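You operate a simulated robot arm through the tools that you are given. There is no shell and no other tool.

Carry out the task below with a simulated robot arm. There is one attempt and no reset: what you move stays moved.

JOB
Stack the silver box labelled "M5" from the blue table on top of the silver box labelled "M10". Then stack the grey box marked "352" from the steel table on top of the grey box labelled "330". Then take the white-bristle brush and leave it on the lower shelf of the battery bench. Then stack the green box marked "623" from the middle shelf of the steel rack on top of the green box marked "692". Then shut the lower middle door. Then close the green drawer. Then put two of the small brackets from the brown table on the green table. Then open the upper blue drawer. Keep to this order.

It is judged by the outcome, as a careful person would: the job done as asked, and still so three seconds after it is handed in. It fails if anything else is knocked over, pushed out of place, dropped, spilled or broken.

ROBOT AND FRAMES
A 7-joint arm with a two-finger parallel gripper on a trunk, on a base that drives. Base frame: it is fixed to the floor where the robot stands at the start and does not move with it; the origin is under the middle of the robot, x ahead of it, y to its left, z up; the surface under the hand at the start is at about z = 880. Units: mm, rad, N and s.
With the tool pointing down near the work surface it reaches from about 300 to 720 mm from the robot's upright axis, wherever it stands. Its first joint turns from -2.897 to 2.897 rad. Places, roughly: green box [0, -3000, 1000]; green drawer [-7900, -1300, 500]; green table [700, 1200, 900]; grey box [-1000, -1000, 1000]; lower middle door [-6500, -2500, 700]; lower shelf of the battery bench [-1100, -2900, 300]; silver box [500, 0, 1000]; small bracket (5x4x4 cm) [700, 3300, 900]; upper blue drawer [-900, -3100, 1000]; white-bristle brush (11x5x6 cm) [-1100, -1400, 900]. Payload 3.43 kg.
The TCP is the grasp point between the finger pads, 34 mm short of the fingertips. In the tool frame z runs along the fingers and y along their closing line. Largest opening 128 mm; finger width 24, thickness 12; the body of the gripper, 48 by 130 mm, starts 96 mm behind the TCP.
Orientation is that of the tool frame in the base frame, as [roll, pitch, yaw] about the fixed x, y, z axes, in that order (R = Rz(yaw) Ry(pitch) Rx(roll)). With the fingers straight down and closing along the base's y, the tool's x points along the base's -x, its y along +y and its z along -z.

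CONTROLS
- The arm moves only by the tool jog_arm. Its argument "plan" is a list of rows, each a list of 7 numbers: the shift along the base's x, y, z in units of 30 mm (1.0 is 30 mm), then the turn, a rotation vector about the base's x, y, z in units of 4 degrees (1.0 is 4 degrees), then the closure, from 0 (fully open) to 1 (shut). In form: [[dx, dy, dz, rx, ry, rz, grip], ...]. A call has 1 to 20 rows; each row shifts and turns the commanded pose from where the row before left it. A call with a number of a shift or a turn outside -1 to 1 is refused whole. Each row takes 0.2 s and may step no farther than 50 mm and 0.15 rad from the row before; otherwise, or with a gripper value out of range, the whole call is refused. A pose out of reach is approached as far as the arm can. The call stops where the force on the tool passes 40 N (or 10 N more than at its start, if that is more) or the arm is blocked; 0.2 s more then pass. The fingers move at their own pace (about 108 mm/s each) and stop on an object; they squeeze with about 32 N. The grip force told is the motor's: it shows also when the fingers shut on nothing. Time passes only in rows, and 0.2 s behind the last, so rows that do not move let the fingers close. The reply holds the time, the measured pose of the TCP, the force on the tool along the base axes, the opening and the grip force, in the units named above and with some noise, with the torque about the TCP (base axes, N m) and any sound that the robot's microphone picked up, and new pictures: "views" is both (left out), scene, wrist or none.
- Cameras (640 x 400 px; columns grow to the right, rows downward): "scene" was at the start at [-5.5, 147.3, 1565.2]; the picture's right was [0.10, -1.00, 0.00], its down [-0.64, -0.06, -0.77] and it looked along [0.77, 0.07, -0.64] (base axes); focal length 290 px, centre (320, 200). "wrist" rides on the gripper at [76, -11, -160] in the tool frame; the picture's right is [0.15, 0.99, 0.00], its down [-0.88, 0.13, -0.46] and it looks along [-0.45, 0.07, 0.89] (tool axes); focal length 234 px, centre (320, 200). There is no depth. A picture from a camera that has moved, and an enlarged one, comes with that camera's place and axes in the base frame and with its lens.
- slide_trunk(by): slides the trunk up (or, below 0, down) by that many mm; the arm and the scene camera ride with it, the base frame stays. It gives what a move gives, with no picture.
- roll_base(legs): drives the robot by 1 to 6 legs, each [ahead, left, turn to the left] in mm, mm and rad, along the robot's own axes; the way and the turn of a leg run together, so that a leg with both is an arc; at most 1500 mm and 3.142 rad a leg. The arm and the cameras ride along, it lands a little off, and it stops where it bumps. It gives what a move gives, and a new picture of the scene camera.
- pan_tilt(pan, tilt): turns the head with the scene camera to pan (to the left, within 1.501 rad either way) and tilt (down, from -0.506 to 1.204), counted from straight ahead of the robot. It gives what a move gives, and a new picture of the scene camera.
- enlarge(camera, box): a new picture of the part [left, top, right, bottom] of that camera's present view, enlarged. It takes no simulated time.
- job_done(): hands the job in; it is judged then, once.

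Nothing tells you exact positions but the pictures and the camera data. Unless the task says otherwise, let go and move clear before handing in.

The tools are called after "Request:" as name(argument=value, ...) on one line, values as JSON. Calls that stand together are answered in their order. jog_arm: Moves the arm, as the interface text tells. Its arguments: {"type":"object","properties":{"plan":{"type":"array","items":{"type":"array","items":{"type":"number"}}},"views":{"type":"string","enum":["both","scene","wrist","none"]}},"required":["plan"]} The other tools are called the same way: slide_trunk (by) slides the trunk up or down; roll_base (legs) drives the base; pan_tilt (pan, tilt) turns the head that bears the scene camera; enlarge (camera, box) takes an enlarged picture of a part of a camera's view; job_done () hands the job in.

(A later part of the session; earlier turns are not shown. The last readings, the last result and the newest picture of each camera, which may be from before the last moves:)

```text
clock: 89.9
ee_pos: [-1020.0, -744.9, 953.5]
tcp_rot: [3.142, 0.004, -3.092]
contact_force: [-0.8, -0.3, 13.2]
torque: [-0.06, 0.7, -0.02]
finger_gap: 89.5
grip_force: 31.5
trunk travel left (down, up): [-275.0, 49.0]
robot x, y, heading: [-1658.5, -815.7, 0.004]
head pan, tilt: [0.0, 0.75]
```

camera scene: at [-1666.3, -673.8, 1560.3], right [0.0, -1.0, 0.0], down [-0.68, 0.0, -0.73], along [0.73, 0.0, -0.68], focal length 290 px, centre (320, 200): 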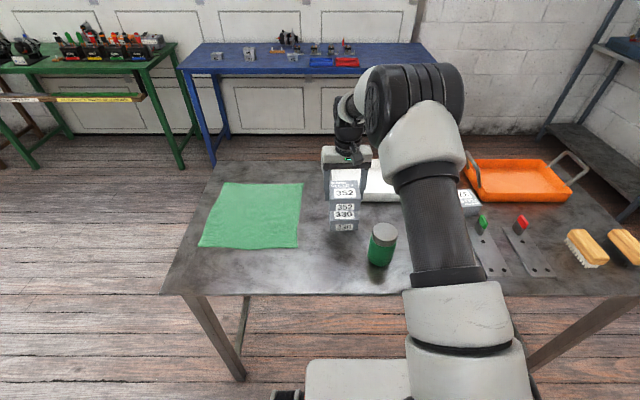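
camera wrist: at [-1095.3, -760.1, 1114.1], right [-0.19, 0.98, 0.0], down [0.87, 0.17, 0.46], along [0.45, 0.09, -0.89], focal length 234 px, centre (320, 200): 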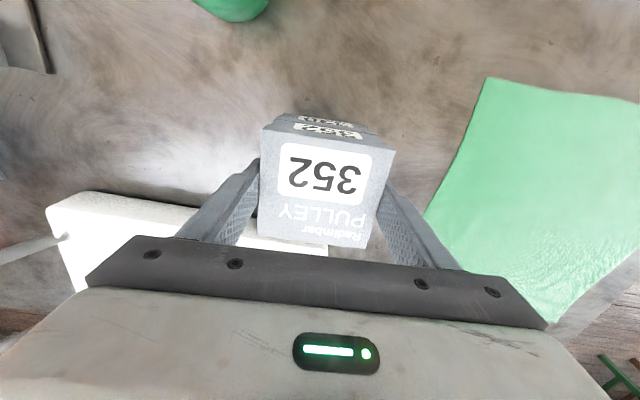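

Request:
jog_arm(plan=[[0, 0, 0.02, 0, 0, 0, 1], [0, 0, 0, 0, 0, 0, 0.25], [0, 0, 0, 0, 0, 0, 0.1], [0, 0, 0, 0, 0, 0, 0], [0, 0, 0, 0, 0, 0, 0], [0, 0, 0.5, 0, 0, 0, 0], [0, 0, 1, 0, 0, 0, 0], [0, 0, 1, 0, 0, 0, 0], [0, 0, 1, 0, 0, 0, 0], [0, 0, 1, 0, 0, 0, 0], [0, 0, 0, 0, 0, 0, 0]])

Request:
enlarge(camera="scene", box=[280, 160, 440, 260])

```text
clock: 92.3
ee_pos: [-1020.1, -745.8, 1089.7]
tcp_rot: [-3.141, 0.0, -3.094]
contact_force: [0.3, -0.1, 0.5]
torque: [0.0, -0.02, 0.03]
finger_gap: 128.2
grip_force: 0.0
trunk travel left (down, up): [-275.0, 49.0]
robot x, y, heading: [-1661.4, -815.0, -0.001]
head pan, tilt: [0.0, 0.75]
camera scene: at [-1666.6, -673.9, 1560.3], right [0.0, -1.0, 0.0], down [-0.68, 0.0, -0.73], along [0.73, 0.0, -0.68], focal length 290 px, centre (320, 200)
camera wrist: at [-1095.4, -760.9, 1249.8], right [-0.2, 0.98, 0.0], down [0.87, 0.17, 0.46], along [0.45, 0.09, -0.89], focal length 234 px, centre (320, 200)
```

scene: 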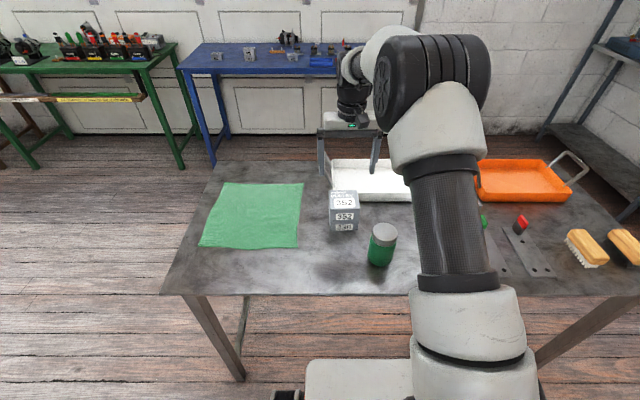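
wrist: 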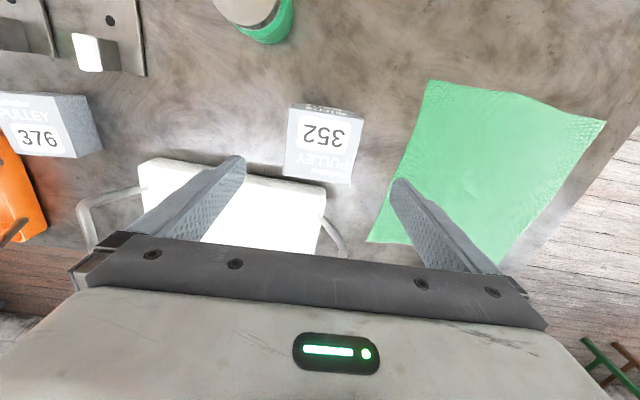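

```text
4.00 times, centred on (360, 210) of scene
camera zoom: at [-1666.6, -673.9, 1560.3], right [0.0, -1.0, 0.0], down [-0.68, 0.0, -0.73], along [0.73, 0.0, -0.68], focal length 1158 px, centre (160, 160)
```

zoom: 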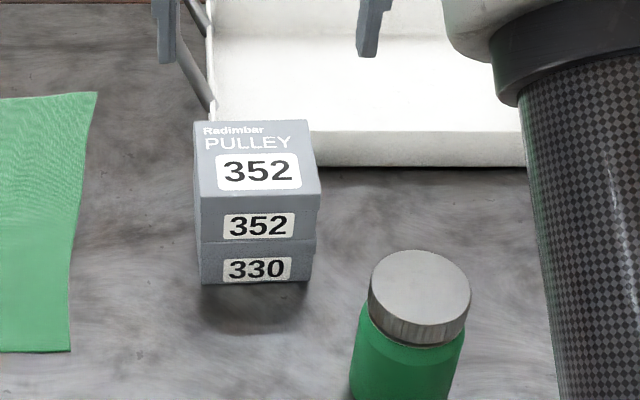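

352 rests squarely on 330. Next is the white-bristle brush at about (-1160, -1400). I'll tuck the arm and look right before strafing.

Request:
jog_arm(plan=[[-0.7, -0.2, 0.5, 0, 0, -0.1, 0.5], [-0.7, -0.2, 0.5, 0, 0, -0.1, 0.5], [-0.7, -0.2, 0.5, 0, 0, -0.1, 0.5], [-0.7, -0.2, 0.5, 0, 0, -0.1, 0.5], [-0.7, -0.2, 0.5, 0, 0, -0.1, 0.5], [-0.7, -0.2, 0.5, 0, 0, -0.1, 0.5], [-0.7, -0.2, 0.5, 0, 0, -0.1, 0.5], [-0.7, -0.2, 0.4, 0, 0, 0, 0.5], [-0.7, -0.2, 0, 0, 0, 0, 0.5], [-0.7, -0.2, 0, 0, 0, 0, 0.5]], views="none")

Request:
pan_tilt(pan=-1.3, tilt=0.6)

```text
clock: 94.5
ee_pos: [-1230.4, -805.2, 1204.4]
tcp_rot: [-3.141, -0.001, 3.141]
contact_force: [0.1, 0.4, 0.2]
torque: [-0.04, 0.02, 0.0]
finger_gap: 63.9
grip_force: 0.0
trunk travel left (down, up): [-275.0, 49.0]
robot x, y, heading: [-1659.6, -816.3, 0.005]
head pan, tilt: [0.0, 0.75]
```

```text
clock: 95.9
ee_pos: [-1229.7, -804.7, 1204.3]
tcp_rot: [3.139, -0.002, -3.14]
contact_force: [0.1, -0.3, 0.8]
torque: [-0.02, 0.0, -0.01]
finger_gap: 64.1
grip_force: 0.0
trunk travel left (down, up): [-275.0, 49.0]
robot x, y, heading: [-1659.1, -807.5, 0.002]
head pan, tilt: [-1.3, 0.6]
camera scene: at [-1725.5, -759.2, 1573.2], right [-0.96, -0.27, 0.0], down [-0.15, 0.54, -0.83], along [0.22, -0.79, -0.56], focal length 290 px, centre (320, 200)
```

scene: 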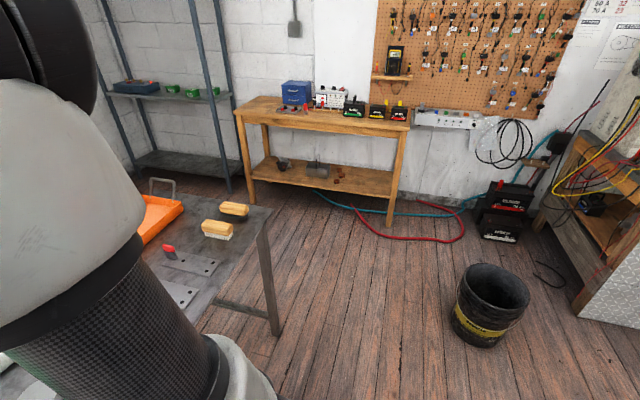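

The way is clear: the bucket stands at about (-2350, -1900), well off my path. The wooden battery bench is ahead at y ≈ -2760. I'll strafe right to the brushes.

Request:
roll_base(legs=[[0, -500, 0]])

Request:
pan_tilt(pan=0, tilt=0.75)

Request:
enlarge(camera="scene", box=[260, 160, 420, 260])

```text
clock: 101.3
ee_pos: [-1230.0, -1315.9, 1204.5]
tcp_rot: [3.141, 0.0, 3.138]
contact_force: [-0.4, -0.2, 0.5]
torque: [0.01, 0.01, 0.03]
finger_gap: 64.0
grip_force: 0.0
trunk travel left (down, up): [-275.0, 49.0]
robot x, y, heading: [-1660.5, -1324.8, -0.005]
head pan, tilt: [-1.3, 0.6]
camera scene: at [-1725.4, -1268.2, 1573.2], right [-0.96, -0.27, 0.0], down [-0.15, 0.54, -0.83], along [0.22, -0.8, -0.56], focal length 290 px, centre (320, 200)
```

scene: 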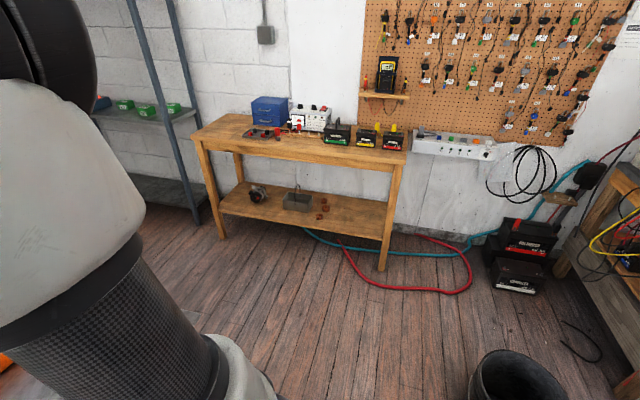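

```text
clock: 102.8
ee_pos: [-1229.1, -1315.5, 1203.8]
tcp_rot: [3.141, 0.001, 3.138]
contact_force: [-0.6, 0.7, 0.5]
torque: [0.01, 0.0, -0.01]
finger_gap: 64.0
grip_force: 0.1
trunk travel left (down, up): [-275.0, 49.0]
robot x, y, heading: [-1657.8, -1320.9, 0.001]
head pan, tilt: [0.0, 0.75]
camera scene: at [-1665.9, -1183.2, 1560.3], right [0.0, -1.0, 0.0], down [-0.68, 0.0, -0.73], along [0.73, 0.0, -0.68], focal length 290 px, centre (320, 200)
```

scene: 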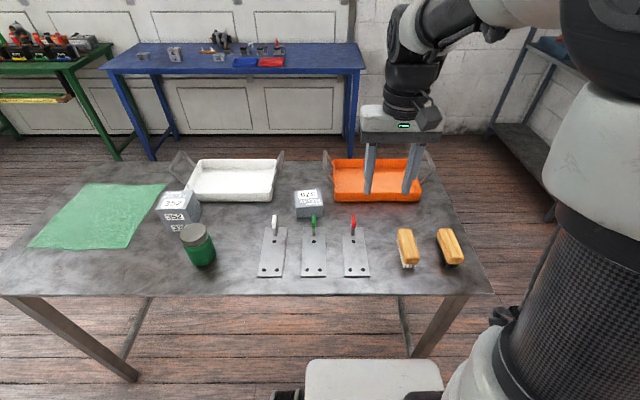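

```text
4.00 times, centred on (340, 210) of scene
camera zoom: at [-1665.9, -1183.2, 1560.3], right [0.0, -1.0, 0.0], down [-0.68, 0.0, -0.73], along [0.73, 0.0, -0.68], focal length 1158 px, centre (240, 160)
```

zoom: 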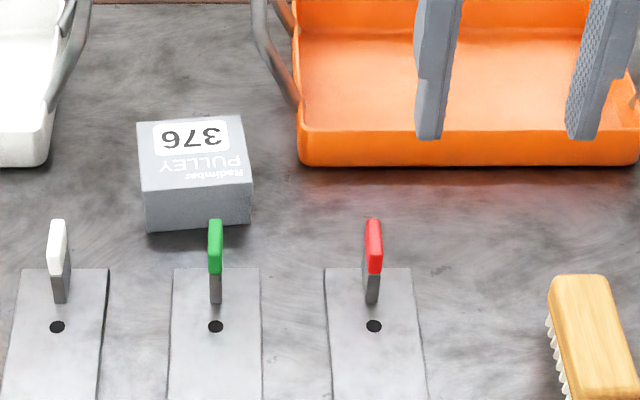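

Request:
enlarge(camera="scene", box=[360, 210, 488, 290])

```text
5.00 times, centred on (424, 250) of scene
camera zoom: at [-1665.9, -1183.2, 1560.3], right [0.0, -1.0, 0.0], down [-0.68, 0.0, -0.73], along [0.73, 0.0, -0.68], focal length 1448 px, centre (-200, -50)
```

zoom: 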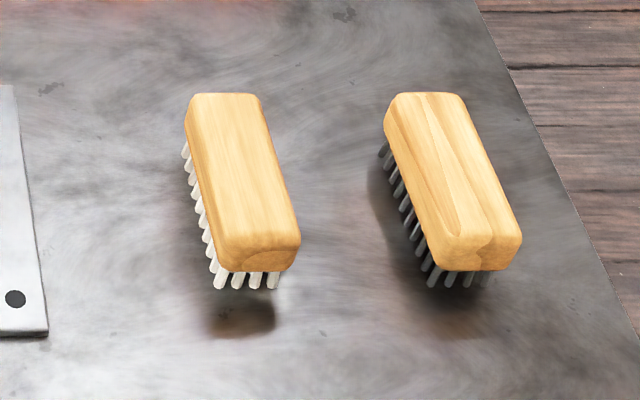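

The white-bristle brush is the left of the two, at about (-1162, -1428) with its long axis along x. The bench's lower shelf sits under a top, so I'll pick the brush with the fingers tilted about 45° forward and keep that tilt to slide it in flat. First I'll back off a bit and centre on it.

Request:
roll_base(legs=[[-140, -100, 0]])

Request:
enlarge(camera="scene", box=[320, 170, 480, 270])

```text
clock: 104.4
ee_pos: [-1370.3, -1414.6, 1203.9]
tcp_rot: [-3.14, -0.001, 3.136]
contact_force: [-0.8, 0.2, -0.1]
torque: [-0.04, -0.01, 0.01]
finger_gap: 64.0
grip_force: 0.0
trunk travel left (down, up): [-275.0, 49.0]
robot x, y, heading: [-1798.9, -1418.1, -0.002]
head pan, tilt: [0.0, 0.75]
camera scene: at [-1806.6, -1281.9, 1560.3], right [0.0, -1.0, 0.0], down [-0.68, 0.0, -0.73], along [0.73, 0.0, -0.68], focal length 290 px, centre (320, 200)
```

scene: 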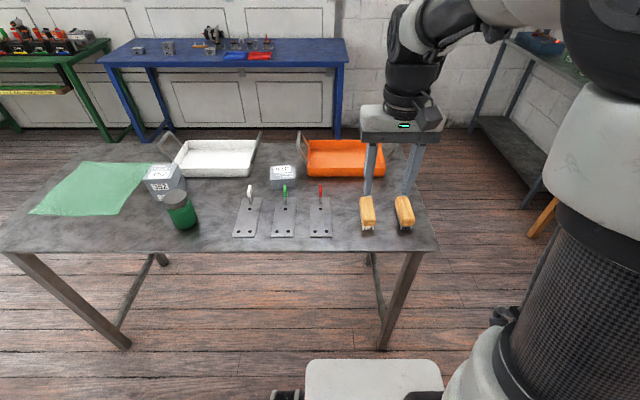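

```text
4.00 times, centred on (400, 220) of scene
camera zoom: at [-1806.6, -1281.9, 1560.3], right [0.0, -1.0, 0.0], down [-0.68, 0.0, -0.73], along [0.73, 0.0, -0.68], focal length 1158 px, centre (0, 120)
```

zoom: 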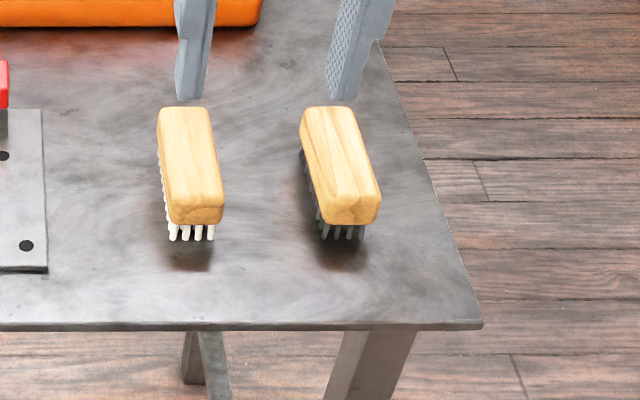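

I'll go forward and tilt the tool 45° while staying well above the table.

Request:
jog_arm(plan=[[0.5, -0.1, -0.1, 0, 0, -0.25, 0.2], [0.5, -0.1, -0.1, 0, 0, -0.25, 0.2], [0.35, -0.03, -0.2, -0.03, -0.8, 0, 0.2], [0.35, -0.03, -0.2, -0.03, -0.8, 0, 0.2], [0.35, -0.03, -0.2, -0.03, -0.8, 0, 0.2], [0.35, -0.03, -0.2, -0.03, -0.8, 0, 0.2], [0.35, -0.03, -0.2, -0.03, -0.8, 0, 0.2], [0.35, -0.03, -0.2, -0.03, -0.8, 0, 0.2], [0.35, -0.02, -0.2, -0.03, -0.8, 0, 0.2], [0.35, -0.02, -0.2, -0.03, -0.8, 0, 0.2], [0.35, -0.02, -0.2, -0.03, -0.8, 0, 0.2], [0.35, -0.02, -0.2, -0.03, -0.8, 0, 0.2], [0.35, -0.02, -0.2, -0.03, -0.8, 0, 0.2], [0.35, 0, -0.2, -0.03, -0.8, 0, 0.2], [0, 0, 0, -0.03, -0.8, 0, 0.2], [0, 0, 0, -0.03, -0.8, 0, 0.2], [0, 0, 0, 0, 0, 0, 0.2]])

```text
clock: 108.0
ee_pos: [-1214.7, -1429.4, 1125.3]
tcp_rot: [3.139, 0.785, 3.1]
contact_force: [0.0, 0.9, 0.2]
torque: [0.0, -0.02, 0.0]
finger_gap: 102.7
grip_force: 0.1
trunk travel left (down, up): [-275.0, 49.0]
robot x, y, heading: [-1800.7, -1422.4, -0.006]
head pan, tilt: [0.0, 0.75]
camera scene: at [-1806.3, -1281.8, 1560.3], right [0.0, -1.0, 0.0], down [-0.68, 0.0, -0.73], along [0.73, 0.0, -0.68], focal length 290 px, centre (320, 200)
camera wrist: at [-1381.4, -1433.5, 1185.6], right [-0.06, 0.99, -0.1], down [0.31, 0.12, 0.94], along [0.95, 0.03, -0.31], focal length 234 px, centre (320, 200)
```

scene: 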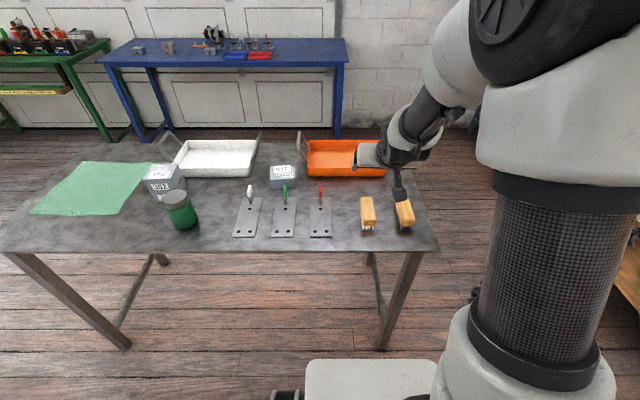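
wrist: 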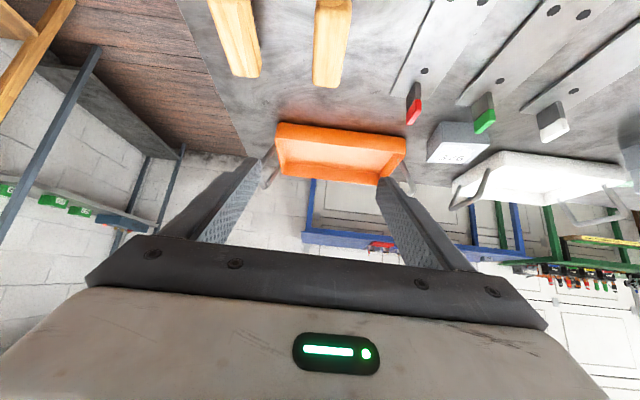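

The brush lines up in y (about -1430). I'll descend partway and verify.

Request:
jog_arm(plan=[[0.25, 0, -0.8, 0, 0, 0, 0.2], [0.25, 0, -0.8, 0, 0, 0, 0.2], [0.25, 0, -0.8, 0, 0, 0, 0.2], [0.25, 0, -0.8, 0, 0, 0, 0.2], [0.25, 0, -0.8, 0, 0, 0, 0.2], [0.25, 0, -0.8, 0, 0, 0, 0.2], [0.2, 0, -0.6, 0, 0, 0, 0.2], [0, 0, 0, 0, 0, 0, 0.2]])

```text
clock: 109.8
ee_pos: [-1163.3, -1429.5, 963.2]
tcp_rot: [3.14, 0.781, 3.102]
contact_force: [0.6, -0.2, -1.7]
torque: [-0.01, 0.0, -0.01]
finger_gap: 102.4
grip_force: 0.2
trunk travel left (down, up): [-275.0, 49.0]
robot x, y, heading: [-1801.0, -1418.7, -0.005]
head pan, tilt: [0.0, 0.75]
camera scene: at [-1806.3, -1281.8, 1560.3], right [0.0, -1.0, 0.0], down [-0.68, 0.0, -0.73], along [0.73, 0.0, -0.68], focal length 290 px, centre (320, 200)
camera wrist: at [-1329.7, -1434.6, 1023.3], right [-0.06, 0.99, -0.1], down [0.31, 0.12, 0.94], along [0.95, 0.03, -0.31], focal length 234 px, centre (320, 200)
```

scene: 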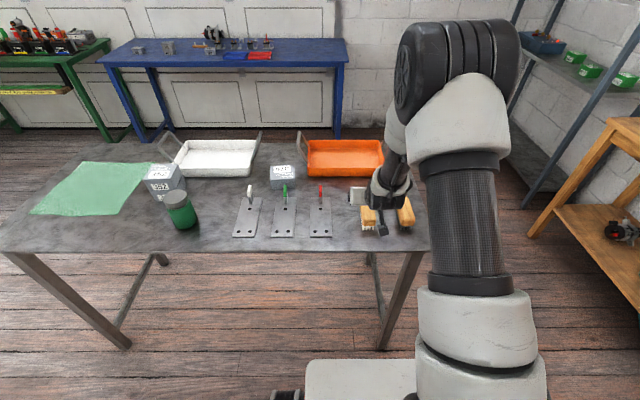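
wrist: 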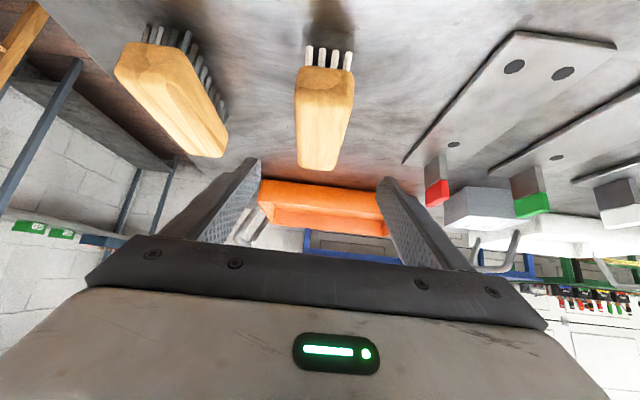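

The brush is centred between the fingers. I'll go down to grasp height and close gently.

Request:
jog_arm(plan=[[-0.1, -0.07, -0.6, 0, 0, 0, 0.2], [0, 0, -0.7, 0, 0, 0, 0.2], [0, 0, -0.55, 0, 0, 0, 0.2], [0, 0, 0, 0, 0, 0, 0.2], [0, 0, 0, 0, 0, 0, 0.5], [0, 0, 0, 0, 0, 0, 0.8], [0, 0, 0, 0, 0, 0, 1], [0, 0, 0, 0, 0, 0, 1]])

```text
clock: 111.6
ee_pos: [-1166.8, -1431.8, 908.1]
tcp_rot: [3.139, 0.784, 3.101]
contact_force: [-1.2, -0.8, 1.4]
torque: [-0.13, -0.04, -0.05]
finger_gap: 41.3
grip_force: 31.8
trunk travel left (down, up): [-275.0, 49.0]
robot x, y, heading: [-1800.8, -1419.7, -0.003]
head pan, tilt: [0.0, 0.75]
camera scene: at [-1806.4, -1281.9, 1560.3], right [0.0, -1.0, 0.0], down [-0.68, 0.0, -0.73], along [0.73, 0.0, -0.68], focal length 290 px, centre (320, 200)
camera wrist: at [-1333.7, -1437.1, 968.9], right [-0.06, 0.99, -0.1], down [0.31, 0.12, 0.94], along [0.95, 0.03, -0.31], focal length 234 px, centre (320, 200)
```

scene: 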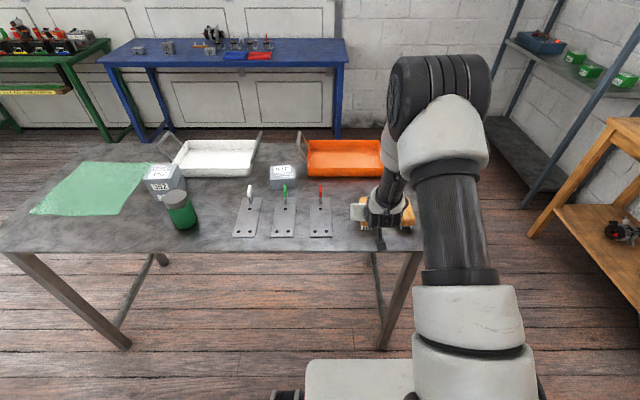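
wrist: 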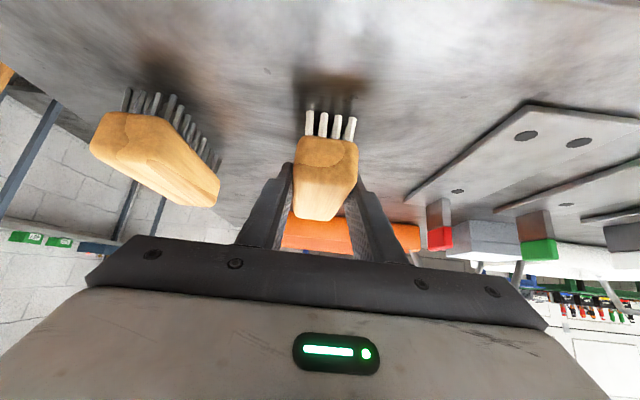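

The brush is held at the wooden handle (41 mm). I'll lift it straight up.

Request:
jog_arm(plan=[[0, 0, 0.4, 0, 0, 0, 1], [0, 0, 0.8, 0, 0, 0, 1], [-0.2, 0, 0.9, 0, 0, 0, 1], [-0.2, 0, 0.9, 0, 0, 0, 1], [-0.2, 0, 0.9, 0, 0, 0, 1], [-0.2, 0, 0.9, 0, 0, 0, 1], [-0.2, 0, 0.9, 0, 0, 0, 1], [-0.2, 0, 0.9, 0, 0, 0, 1], [-0.2, 0, 0.5, 0, 0, 0, 1], [0, 0, 0, 0, 0, 0, 1]])

```text
clock: 113.8
ee_pos: [-1209.9, -1431.1, 1122.4]
tcp_rot: [3.139, 0.782, 3.101]
contact_force: [-0.5, -0.9, -1.9]
torque: [0.0, 0.04, -0.01]
finger_gap: 41.6
grip_force: 32.5
trunk travel left (down, up): [-275.0, 49.0]
robot x, y, heading: [-1799.5, -1422.2, -0.003]
head pan, tilt: [0.0, 0.75]
camera scene: at [-1806.3, -1281.7, 1560.3], right [0.0, -1.0, 0.0], down [-0.68, 0.0, -0.73], along [0.73, 0.0, -0.68], focal length 290 px, centre (320, 200)
camera wrist: at [-1376.7, -1436.4, 1182.7], right [-0.06, 0.99, -0.1], down [0.31, 0.12, 0.94], along [0.95, 0.03, -0.31], focal length 234 px, centre (320, 200)
```

scene: 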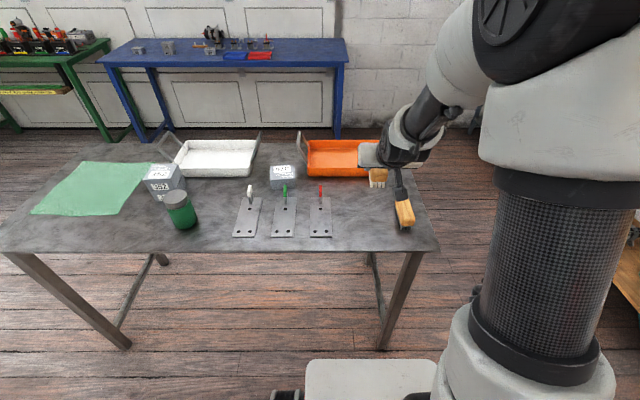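
wrist: 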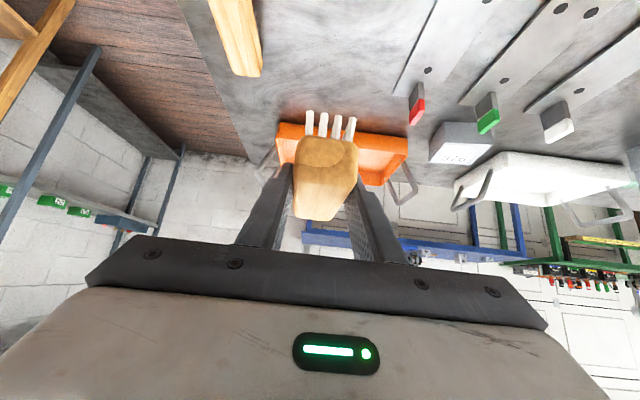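

The brush is secure. I'll turn right to face the bench, then advance into the aisle.

Request:
roll_base(legs=[[-50, 0, 0], [0, 0, -1.575], [550, 0, 0]])

```text
clock: 121.5
ee_pos: [-1870.6, -2557.1, 1122.7]
tcp_rot: [3.14, 0.781, 1.521]
contact_force: [0.0, -0.1, -1.0]
torque: [0.02, 0.01, -0.04]
finger_gap: 41.5
grip_force: 31.9
trunk travel left (down, up): [-275.0, 49.0]
robot x, y, heading: [-1855.3, -1970.5, -1.581]
head pan, tilt: [0.0, 0.75]
camera scene: at [-1715.3, -1965.1, 1560.3], right [-1.0, 0.01, 0.0], down [0.01, 0.68, -0.73], along [-0.01, -0.73, -0.68], focal length 290 px, centre (320, 200)
```

scene: 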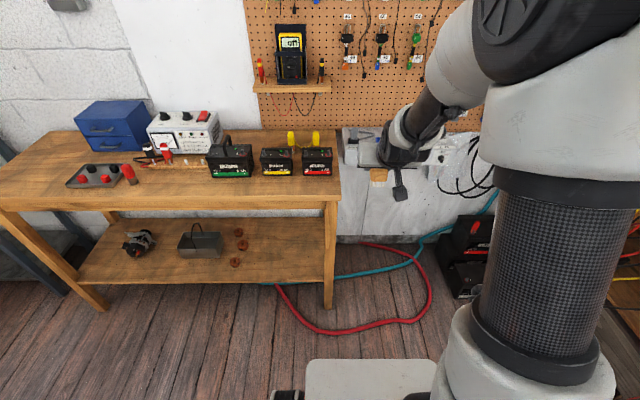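

Request:
enlarge(camera="scene", box=[80, 190, 360, 320])

```text
2.29 times, centred on (220, 255) of scene
camera zoom: at [-1715.3, -1965.1, 1560.3], right [-1.0, 0.01, 0.0], down [0.01, 0.68, -0.73], along [-0.01, -0.73, -0.68], focal length 662 px, centre (549, 74)
```

zoom: 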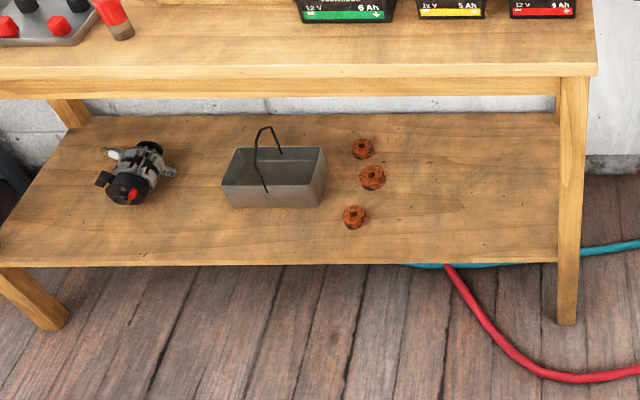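

The bench front is at y ≈ -2735 and its right-hand shelf area (x ≈ -1350 to -1740) is empty. I'll strafe left to x ≈ -1530 and lower the trunk while still short of the bench.

Request:
roll_base(legs=[[0, 320, 0]])

Request:
slide_trunk(by=-270)

Request:
pan_tilt(pan=0, tilt=0.6)

```text
clock: 125.2
ee_pos: [-1544.4, -2563.2, 1123.0]
tcp_rot: [3.139, 0.782, 1.52]
contact_force: [1.1, 0.2, -1.8]
torque: [-0.01, 0.02, 0.01]
finger_gap: 41.4
grip_force: 31.9
trunk travel left (down, up): [-275.0, 49.0]
robot x, y, heading: [-1525.9, -1971.1, -1.583]
head pan, tilt: [0.0, 0.75]
camera scene: at [-1388.5, -1968.6, 1560.3], right [-1.0, 0.01, 0.0], down [0.01, 0.68, -0.73], along [-0.01, -0.73, -0.68], focal length 290 px, centre (320, 200)
```

scene: 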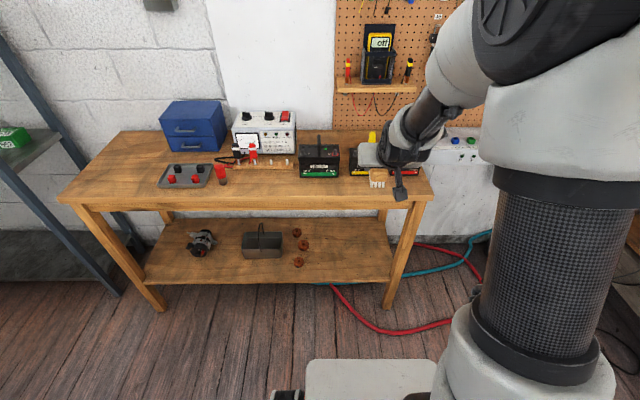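

```text
clock: 127.9
ee_pos: [-1542.9, -2562.7, 852.6]
tcp_rot: [3.14, 0.783, 1.521]
contact_force: [0.7, 0.5, -0.7]
torque: [0.0, 0.0, -0.04]
finger_gap: 41.7
grip_force: 32.1
trunk travel left (down, up): [-5.0, 319.0]
robot x, y, heading: [-1529.6, -1974.0, -1.581]
head pan, tilt: [0.0, 0.75]
```

```text
clock: 128.6
ee_pos: [-1543.6, -2562.1, 852.4]
tcp_rot: [3.141, 0.782, 1.522]
contact_force: [0.0, -0.2, -0.9]
torque: [0.03, 0.05, -0.02]
finger_gap: 41.6
grip_force: 31.4
trunk travel left (down, up): [-5.0, 319.0]
robot x, y, heading: [-1530.5, -1972.2, -1.575]
head pan, tilt: [0.0, 0.6]
camera scene: at [-1388.6, -1974.1, 1303.1], right [-1.0, 0.01, 0.0], down [0.01, 0.57, -0.82], along [-0.01, -0.82, -0.57], focal length 290 px, centre (320, 200)
```

scene: 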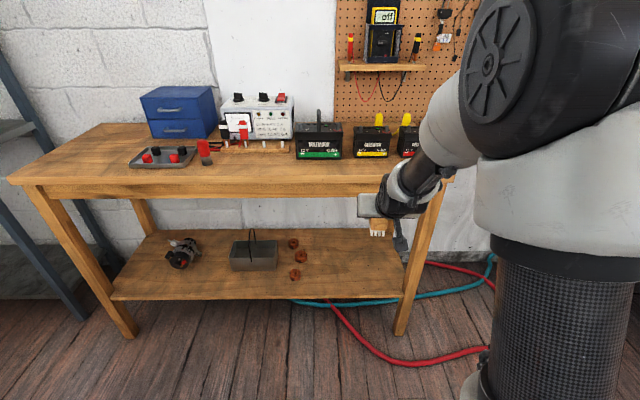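

Request:
enlarge(camera="scene", box=[240, 180, 480, 340])

```text
2.50 times, centred on (360, 260) of scene
camera zoom: at [-1388.6, -1974.1, 1303.1], right [-1.0, 0.01, 0.0], down [0.01, 0.57, -0.82], along [-0.01, -0.82, -0.57], focal length 724 px, centre (220, 50)
```

zoom: 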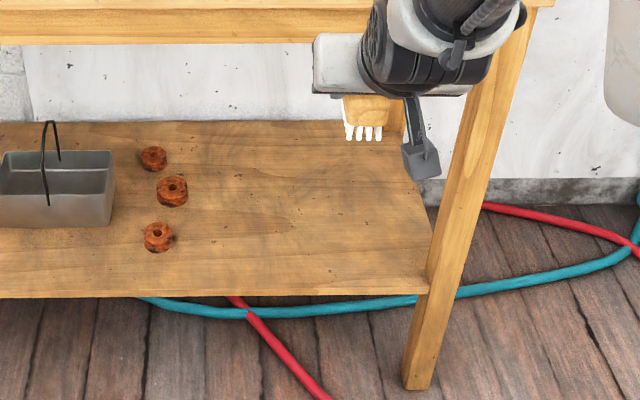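

The shelf surface is at about z = 295–315 with its front edge near y = -2735. Still in front of the bench, I'll lower the arm toward shelf level.

Request:
jog_arm(plan=[[0, 0, -0.8, 0, 0, 0, 1], [0, 0, -0.8, 0, 0, 0, 1], [0, 0, -0.8, 0, 0, 0, 1], [0, 0, -0.8, 0, 0, 0, 1], [0, 0, -0.8, 0, 0, 0, 1], [0, 0, -0.8, 0, 0, 0, 1], [0, 0, -0.8, 0, 0, 0, 1], [0, 0, -0.8, 0, 0, 0, 1], [0, 0, 0, 0, 0, 0, 1]], views="scene")

Request:
jog_arm(plan=[[0, 0, -0.8, 0, 0, 0, 1], [0, 0, -0.8, 0, 0, 0, 1], [0, 0, -0.8, 0, 0, 0, 1], [0, 0, -0.8, 0, 0, 0, 1], [0, 0, -0.8, 0, 0, 0, 1], [0, 0, -0.8, 0, 0, 0, 1], [0, 0, -0.8, 0, 0, 0, 1], [0, 0, -0.8, 0, 0, 0, 1], [0, 0, 0, 0, 0, 0, 1]])

```text
clock: 130.6
ee_pos: [-1543.6, -2563.4, 660.4]
tcp_rot: [3.138, 0.782, 1.522]
contact_force: [-0.9, 0.2, -1.8]
torque: [0.03, -0.02, 0.0]
finger_gap: 41.4
grip_force: 32.1
trunk travel left (down, up): [-5.0, 319.0]
robot x, y, heading: [-1526.1, -1971.4, -1.583]
head pan, tilt: [0.0, 0.6]
camera scene: at [-1388.6, -1974.1, 1303.2], right [-1.0, 0.01, 0.0], down [0.01, 0.56, -0.83], along [-0.01, -0.82, -0.57], focal length 290 px, centre (320, 200)
```

scene: 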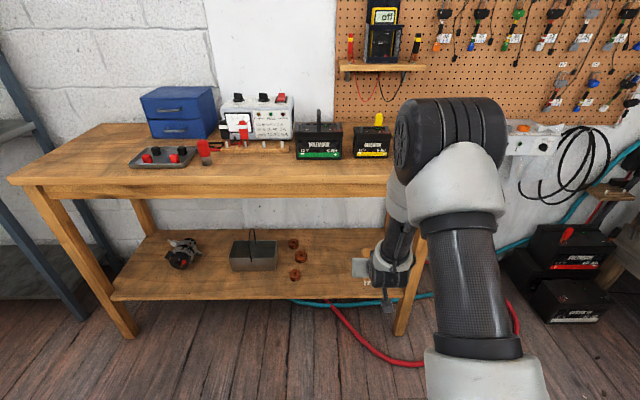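

```text
clock: 132.6
ee_pos: [-1543.5, -2561.6, 466.0]
tcp_rot: [3.141, 0.783, 1.522]
contact_force: [-0.4, 1.0, -1.1]
torque: [0.08, 0.01, 0.0]
finger_gap: 41.5
grip_force: 31.9
trunk travel left (down, up): [-5.0, 319.0]
robot x, y, heading: [-1527.6, -1975.1, -1.583]
head pan, tilt: [0.0, 0.6]
camera scene: at [-1388.6, -1974.1, 1303.2], right [-1.0, 0.01, 0.0], down [0.01, 0.56, -0.83], along [-0.01, -0.82, -0.56], focal length 290 px, centre (320, 200)
camera wrist: at [-1546.0, -2395.6, 526.4], right [0.99, 0.06, -0.1], down [0.11, -0.31, 0.94], along [0.02, -0.95, -0.31], focal length 234 px, centre (320, 200)
```

scene: 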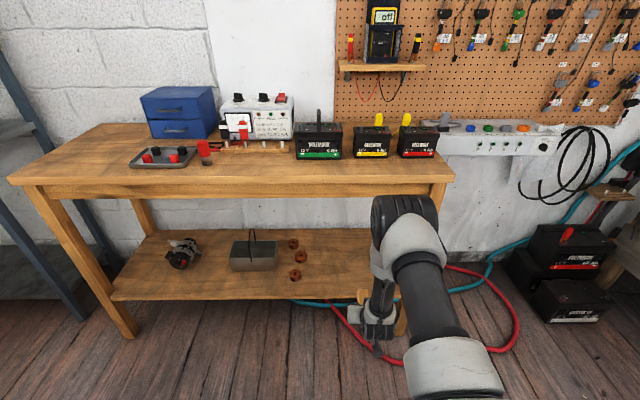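
wrist: 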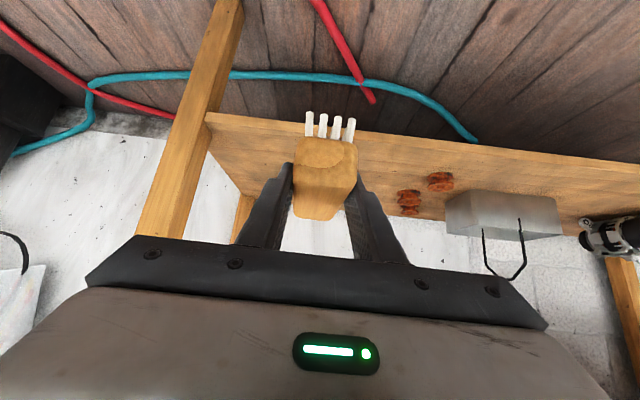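

Request:
enlarge(camera="wrist", box=[180, 90, 480, 240])

```text
2.13 times, centred on (330, 165) of wrist
camera zoom: at [-1546.0, -2395.6, 526.4], right [0.99, 0.06, -0.1], down [0.11, -0.31, 0.94], along [0.02, -0.95, -0.31], focal length 500 px, centre (299, 275)
```

zoom: 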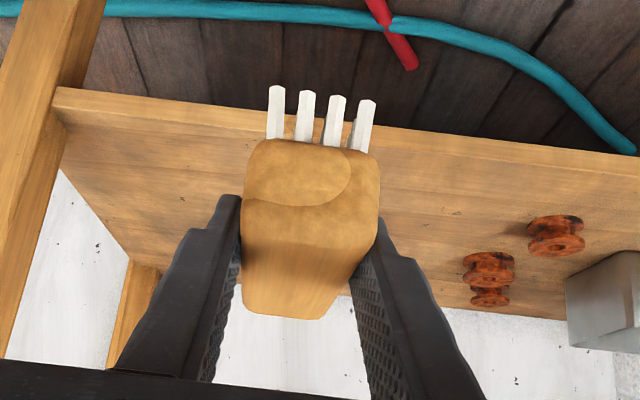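

The shelf top is about z = 300. I'll lower a little more, drive forward 160 mm, then extend the arm over the shelf.

Request:
jog_arm(plan=[[0, 0, -0.8, 0, 0, 0, 1], [0, 0, -0.7, 0, 0, 0, 1], [0, 0, 0, 0, 0, 0, 1]], views="none")

Request:
roll_base(legs=[[160, 0, 0]])

Request:
jog_arm(plan=[[0, -0.6, 0, 0, 0, 0, 1], [0, -0.8, 0, 0, 0, 0, 1], [0, -0.8, 0, 0, 0, 0, 1], [0, -0.8, 0, 0, 0, 0, 1], [0, 0, 0, 0, 0, 0, 1]])

```text
clock: 133.4
ee_pos: [-1542.8, -2562.6, 422.9]
tcp_rot: [3.14, 0.781, 1.521]
contact_force: [-0.4, -0.7, -2.1]
torque: [0.01, -0.04, 0.02]
finger_gap: 41.5
grip_force: 31.8
trunk travel left (down, up): [-5.0, 319.0]
robot x, y, heading: [-1526.2, -1972.6, -1.583]
head pan, tilt: [0.0, 0.6]
```

```text
clock: 134.8
ee_pos: [-1546.5, -2724.3, 423.3]
tcp_rot: [3.139, 0.782, 1.519]
contact_force: [-1.2, 0.6, -1.2]
torque: [0.0, 0.0, 0.02]
finger_gap: 41.5
grip_force: 31.7
trunk travel left (down, up): [-5.0, 319.0]
robot x, y, heading: [-1527.4, -2136.4, -1.583]
head pan, tilt: [0.0, 0.6]
camera scene: at [-1390.7, -2136.5, 1303.2], right [-1.0, 0.01, 0.0], down [0.01, 0.56, -0.83], along [-0.01, -0.82, -0.56], focal length 290 px, centre (320, 200)
```

scene: 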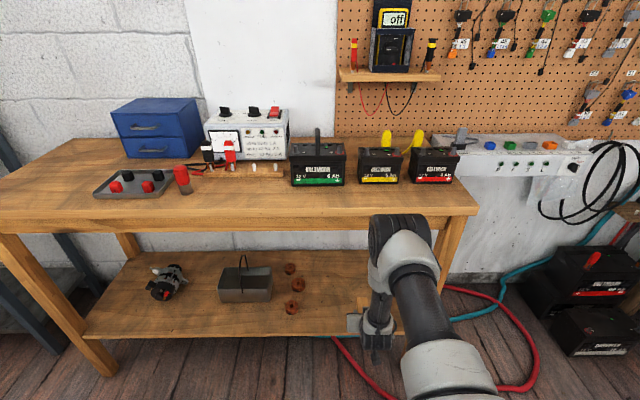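

```text
clock: 136.1
ee_pos: [-1547.0, -2814.8, 421.7]
tcp_rot: [3.14, 0.782, 1.518]
contact_force: [-0.6, 0.2, -0.8]
torque: [-0.01, 0.01, -0.01]
finger_gap: 41.6
grip_force: 31.2
trunk travel left (down, up): [-5.0, 319.0]
robot x, y, heading: [-1534.6, -2134.7, -1.587]
head pan, tilt: [0.0, 0.6]
camera scene: at [-1390.7, -2136.5, 1303.2], right [-1.0, 0.01, 0.0], down [0.01, 0.56, -0.83], along [-0.01, -0.82, -0.56], focal length 290 px, centre (320, 200)
camera wrist: at [-1550.3, -2647.1, 481.8], right [0.99, 0.05, -0.1], down [0.11, -0.31, 0.94], along [0.02, -0.95, -0.31], focal length 234 px, centre (320, 200)
```

scene: 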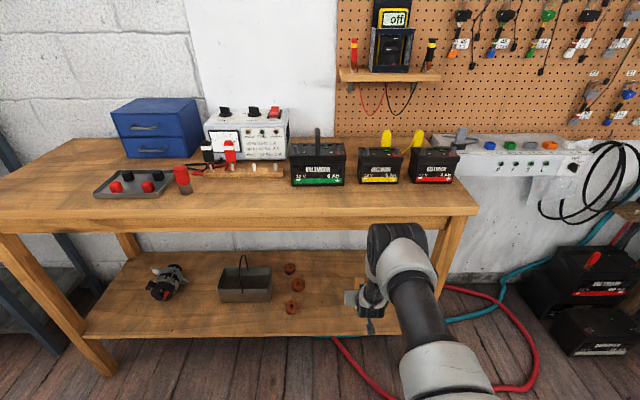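
wrist: 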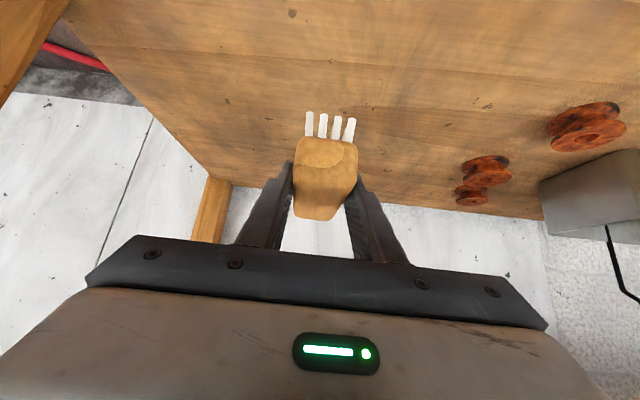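

The brush is over empty shelf. I'll lower it to just above contact, then feel for it.

Request:
jog_arm(plan=[[0, 0, -0.7, 0, 0, 0, 1], [0, 0, -0.7, 0, 0, 0, 1], [0, 0, -0.5, 0, 0, 0, 1], [0, 0, -0.1, 0, 0, 0, 1], [0, 0, 0, 0, 0, 0, 1]], views="wrist")

Request:
jog_arm(plan=[[0, 0, -0.1, 0, 0, 0, 1], [0, 0, 0, 0, 0, 0, 1]], views="none")

```text
clock: 137.2
ee_pos: [-1547.1, -2814.9, 362.7]
tcp_rot: [-3.141, 0.782, 1.518]
contact_force: [-0.2, 0.3, -1.1]
torque: [0.04, 0.04, -0.02]
finger_gap: 41.7
grip_force: 31.9
trunk travel left (down, up): [-5.0, 319.0]
robot x, y, heading: [-1530.7, -2131.7, -1.583]
head pan, tilt: [0.0, 0.6]
camera wrist: at [-1550.6, -2648.3, 422.9], right [0.99, 0.05, -0.1], down [0.11, -0.31, 0.94], along [0.02, -0.95, -0.31], focal length 234 px, centre (320, 200)
```

wrist: 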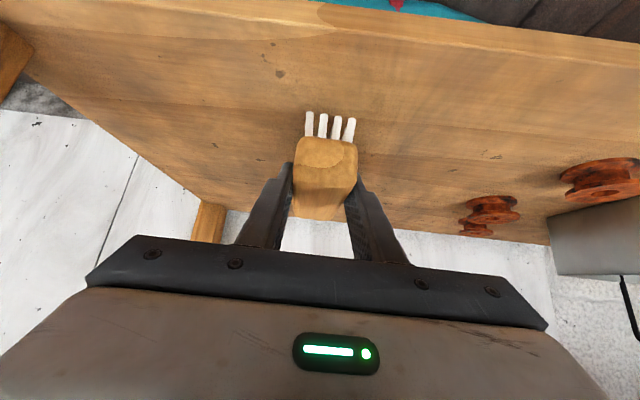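

```text
clock: 137.8
ee_pos: [-1546.3, -2815.3, 359.9]
tcp_rot: [3.139, 0.781, 1.518]
contact_force: [-1.3, -0.8, -1.4]
torque: [0.0, -0.05, -0.01]
finger_gap: 41.2
grip_force: 31.6
trunk travel left (down, up): [-5.0, 319.0]
robot x, y, heading: [-1532.5, -2137.1, -1.584]
head pan, tilt: [0.0, 0.6]
```

Request:
jog_arm(plan=[[0, 0, -0.1, 0, 0, 0, 1], [0, 0, 0, 0, 0, 0, 1]], views="none")

Request:
jog_arm(plan=[[0, 0, -0.1, 0, 0, 0, 1], [0, 0, 0, 0, 0, 0, 1]], views="none")

Request:
jog_arm(plan=[[0, 0, -0.08, 0, 0, 0, 1], [0, 0, 0, 0, 0, 0, 1]], views="wrist")

```text
clock: 138.4
ee_pos: [-1547.2, -2815.1, 355.8]
tcp_rot: [3.14, 0.783, 1.518]
contact_force: [-0.8, 0.7, -2.3]
torque: [0.04, -0.03, 0.0]
finger_gap: 41.7
grip_force: 32.3
trunk travel left (down, up): [-5.0, 319.0]
robot x, y, heading: [-1531.3, -2137.0, -1.586]
head pan, tilt: [0.0, 0.6]
```

```text
clock: 139.1
ee_pos: [-1547.0, -2814.1, 352.8]
tcp_rot: [3.14, 0.782, 1.518]
contact_force: [0.4, 0.3, -1.8]
torque: [0.0, 0.0, 0.0]
finger_gap: 41.4
grip_force: 32.0
trunk travel left (down, up): [-5.0, 319.0]
robot x, y, heading: [-1530.7, -2135.7, -1.587]
head pan, tilt: [0.0, 0.6]
```

```text
clock: 139.7
ee_pos: [-1547.8, -2814.0, 349.9]
tcp_rot: [3.141, 0.782, 1.517]
contact_force: [0.0, 0.0, -0.9]
torque: [0.0, 0.04, 0.02]
finger_gap: 41.2
grip_force: 32.1
trunk travel left (down, up): [-5.0, 319.0]
robot x, y, heading: [-1530.3, -2133.2, -1.586]
head pan, tilt: [0.0, 0.6]
camera wrist: at [-1549.4, -2647.4, 410.9], right [0.99, 0.05, -0.1], down [0.11, -0.31, 0.94], along [0.02, -0.95, -0.31], focal length 234 px, centre (320, 200)
```

wrist: 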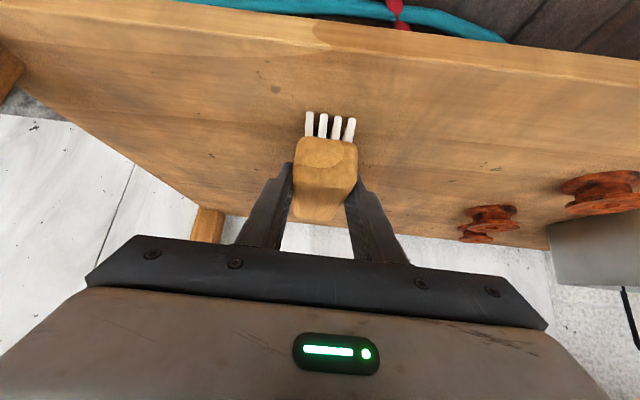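

Not touching yet, so I'll continue in 2.5–3 mm steps.

Request:
jog_arm(plan=[[0, 0, -0.08, 0, 0, 0, 1], [0, 0, 0, 0, 0, 0, 1]], views="none")

Request:
jog_arm(plan=[[0, 0, -0.08, 0, 0, 0, 1], [0, 0, 0, 0, 0, 0, 1]], views="none")

Request:
jog_arm(plan=[[0, 0, -0.06, 0, 0, 0, 1], [0, 0, 0, 0, 0, 0, 1]], views="wrist")

```text
clock: 140.2
ee_pos: [-1546.8, -2815.3, 347.8]
tcp_rot: [3.139, 0.785, 1.517]
contact_force: [-0.4, 0.6, 2.5]
torque: [-0.17, 0.07, -0.03]
finger_gap: 41.5
grip_force: 31.9
trunk travel left (down, up): [-5.0, 319.0]
robot x, y, heading: [-1528.6, -2131.6, -1.585]
head pan, tilt: [0.0, 0.6]
```

```text
clock: 140.8
ee_pos: [-1546.3, -2814.6, 347.7]
tcp_rot: [3.138, 0.787, 1.519]
contact_force: [3.4, 11.1, 22.8]
torque: [0.43, -0.03, -0.03]
finger_gap: 41.8
grip_force: 31.8
trunk travel left (down, up): [-5.0, 319.0]
robot x, y, heading: [-1526.2, -2136.9, -1.588]
head pan, tilt: [0.0, 0.6]
```

```text
clock: 141.4
ee_pos: [-1547.1, -2816.0, 347.0]
tcp_rot: [3.138, 0.787, 1.518]
contact_force: [2.8, 7.9, 24.9]
torque: [-0.11, 0.04, 0.04]
finger_gap: 41.6
grip_force: 31.9
trunk travel left (down, up): [-5.0, 319.0]
robot x, y, heading: [-1529.0, -2130.3, -1.586]
head pan, tilt: [0.0, 0.6]
camera wrist: at [-1549.7, -2648.8, 406.8], right [0.99, 0.05, -0.1], down [0.11, -0.3, 0.95], along [0.02, -0.95, -0.31], focal length 234 px, centre (320, 200)
```

wrist: 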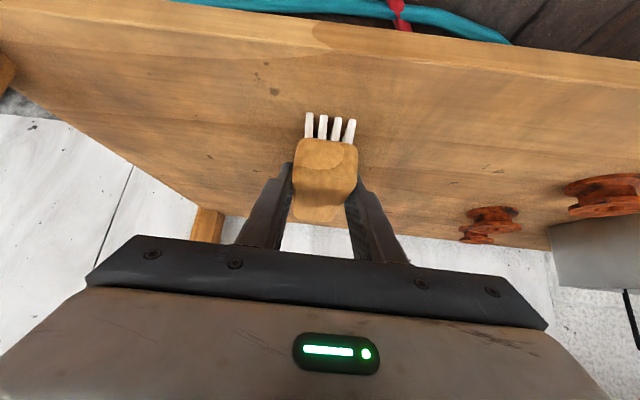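

The brush is resting on the shelf. I'll ease the pressure, open, and back out along the tool axis.

Request:
jog_arm(plan=[[0, 0, 0.1, 0, 0, 0, 1], [0, 0, 0, 0, 0, 0, 0.6], [0, 0, 0, 0, 0, 0, 0.3], [0, 0, 0, 0, 0, 0, 0.2], [0, 0, 0, 0, 0, 0, 0.2], [0, 0.5, 0.5, 0, 0, 0, 0.2], [0, 0.6, 0.6, 0, 0, 0, 0.2], [0, 0.6, 0.6, 0, 0, 0, 0.2], [0, 0.6, 0.6, 0, 0, 0, 0.2], [0, 0.8, 0.2, 0, 0, 0, 0.2], [0, 0.8, 0, 0, 0, 0, 0.2], [0, 0, 0, 0, 0, 0, 0.2]])

```text
clock: 144.1
ee_pos: [-1546.5, -2696.2, 423.6]
tcp_rot: [3.139, 0.784, 1.519]
contact_force: [-0.1, 0.0, -0.4]
torque: [0.02, 0.0, 0.01]
finger_gap: 102.3
grip_force: 0.1
trunk travel left (down, up): [-5.0, 319.0]
robot x, y, heading: [-1532.3, -2136.0, -1.585]
head pan, tilt: [0.0, 0.6]
camera scene: at [-1390.7, -2136.4, 1303.2], right [-1.0, 0.01, 0.0], down [0.01, 0.56, -0.83], along [-0.01, -0.82, -0.56], focal length 290 px, centre (320, 200)
camera wrist: at [-1549.5, -2529.3, 483.6], right [0.99, 0.05, -0.1], down [0.11, -0.31, 0.94], along [0.02, -0.95, -0.31], focal length 234 px, centre (320, 200)
```

scene: 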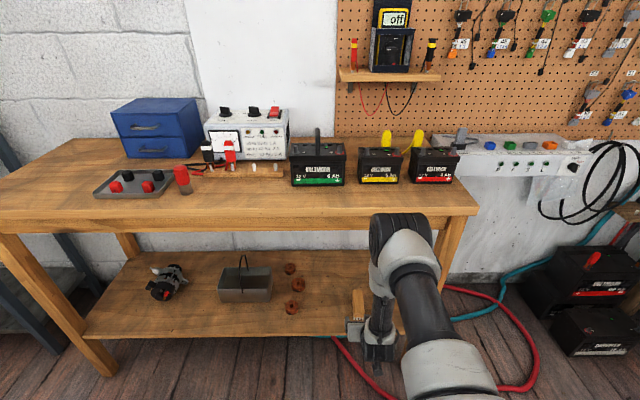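
wrist: 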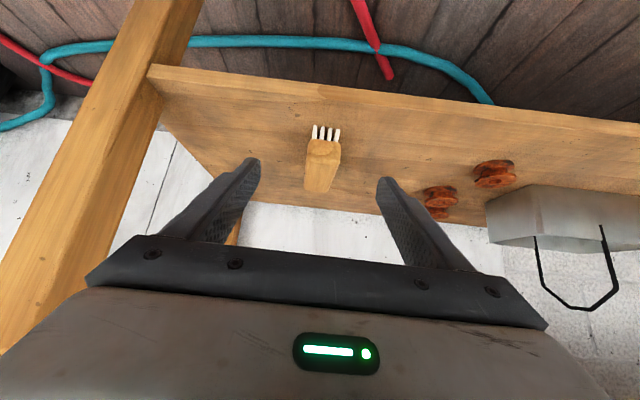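

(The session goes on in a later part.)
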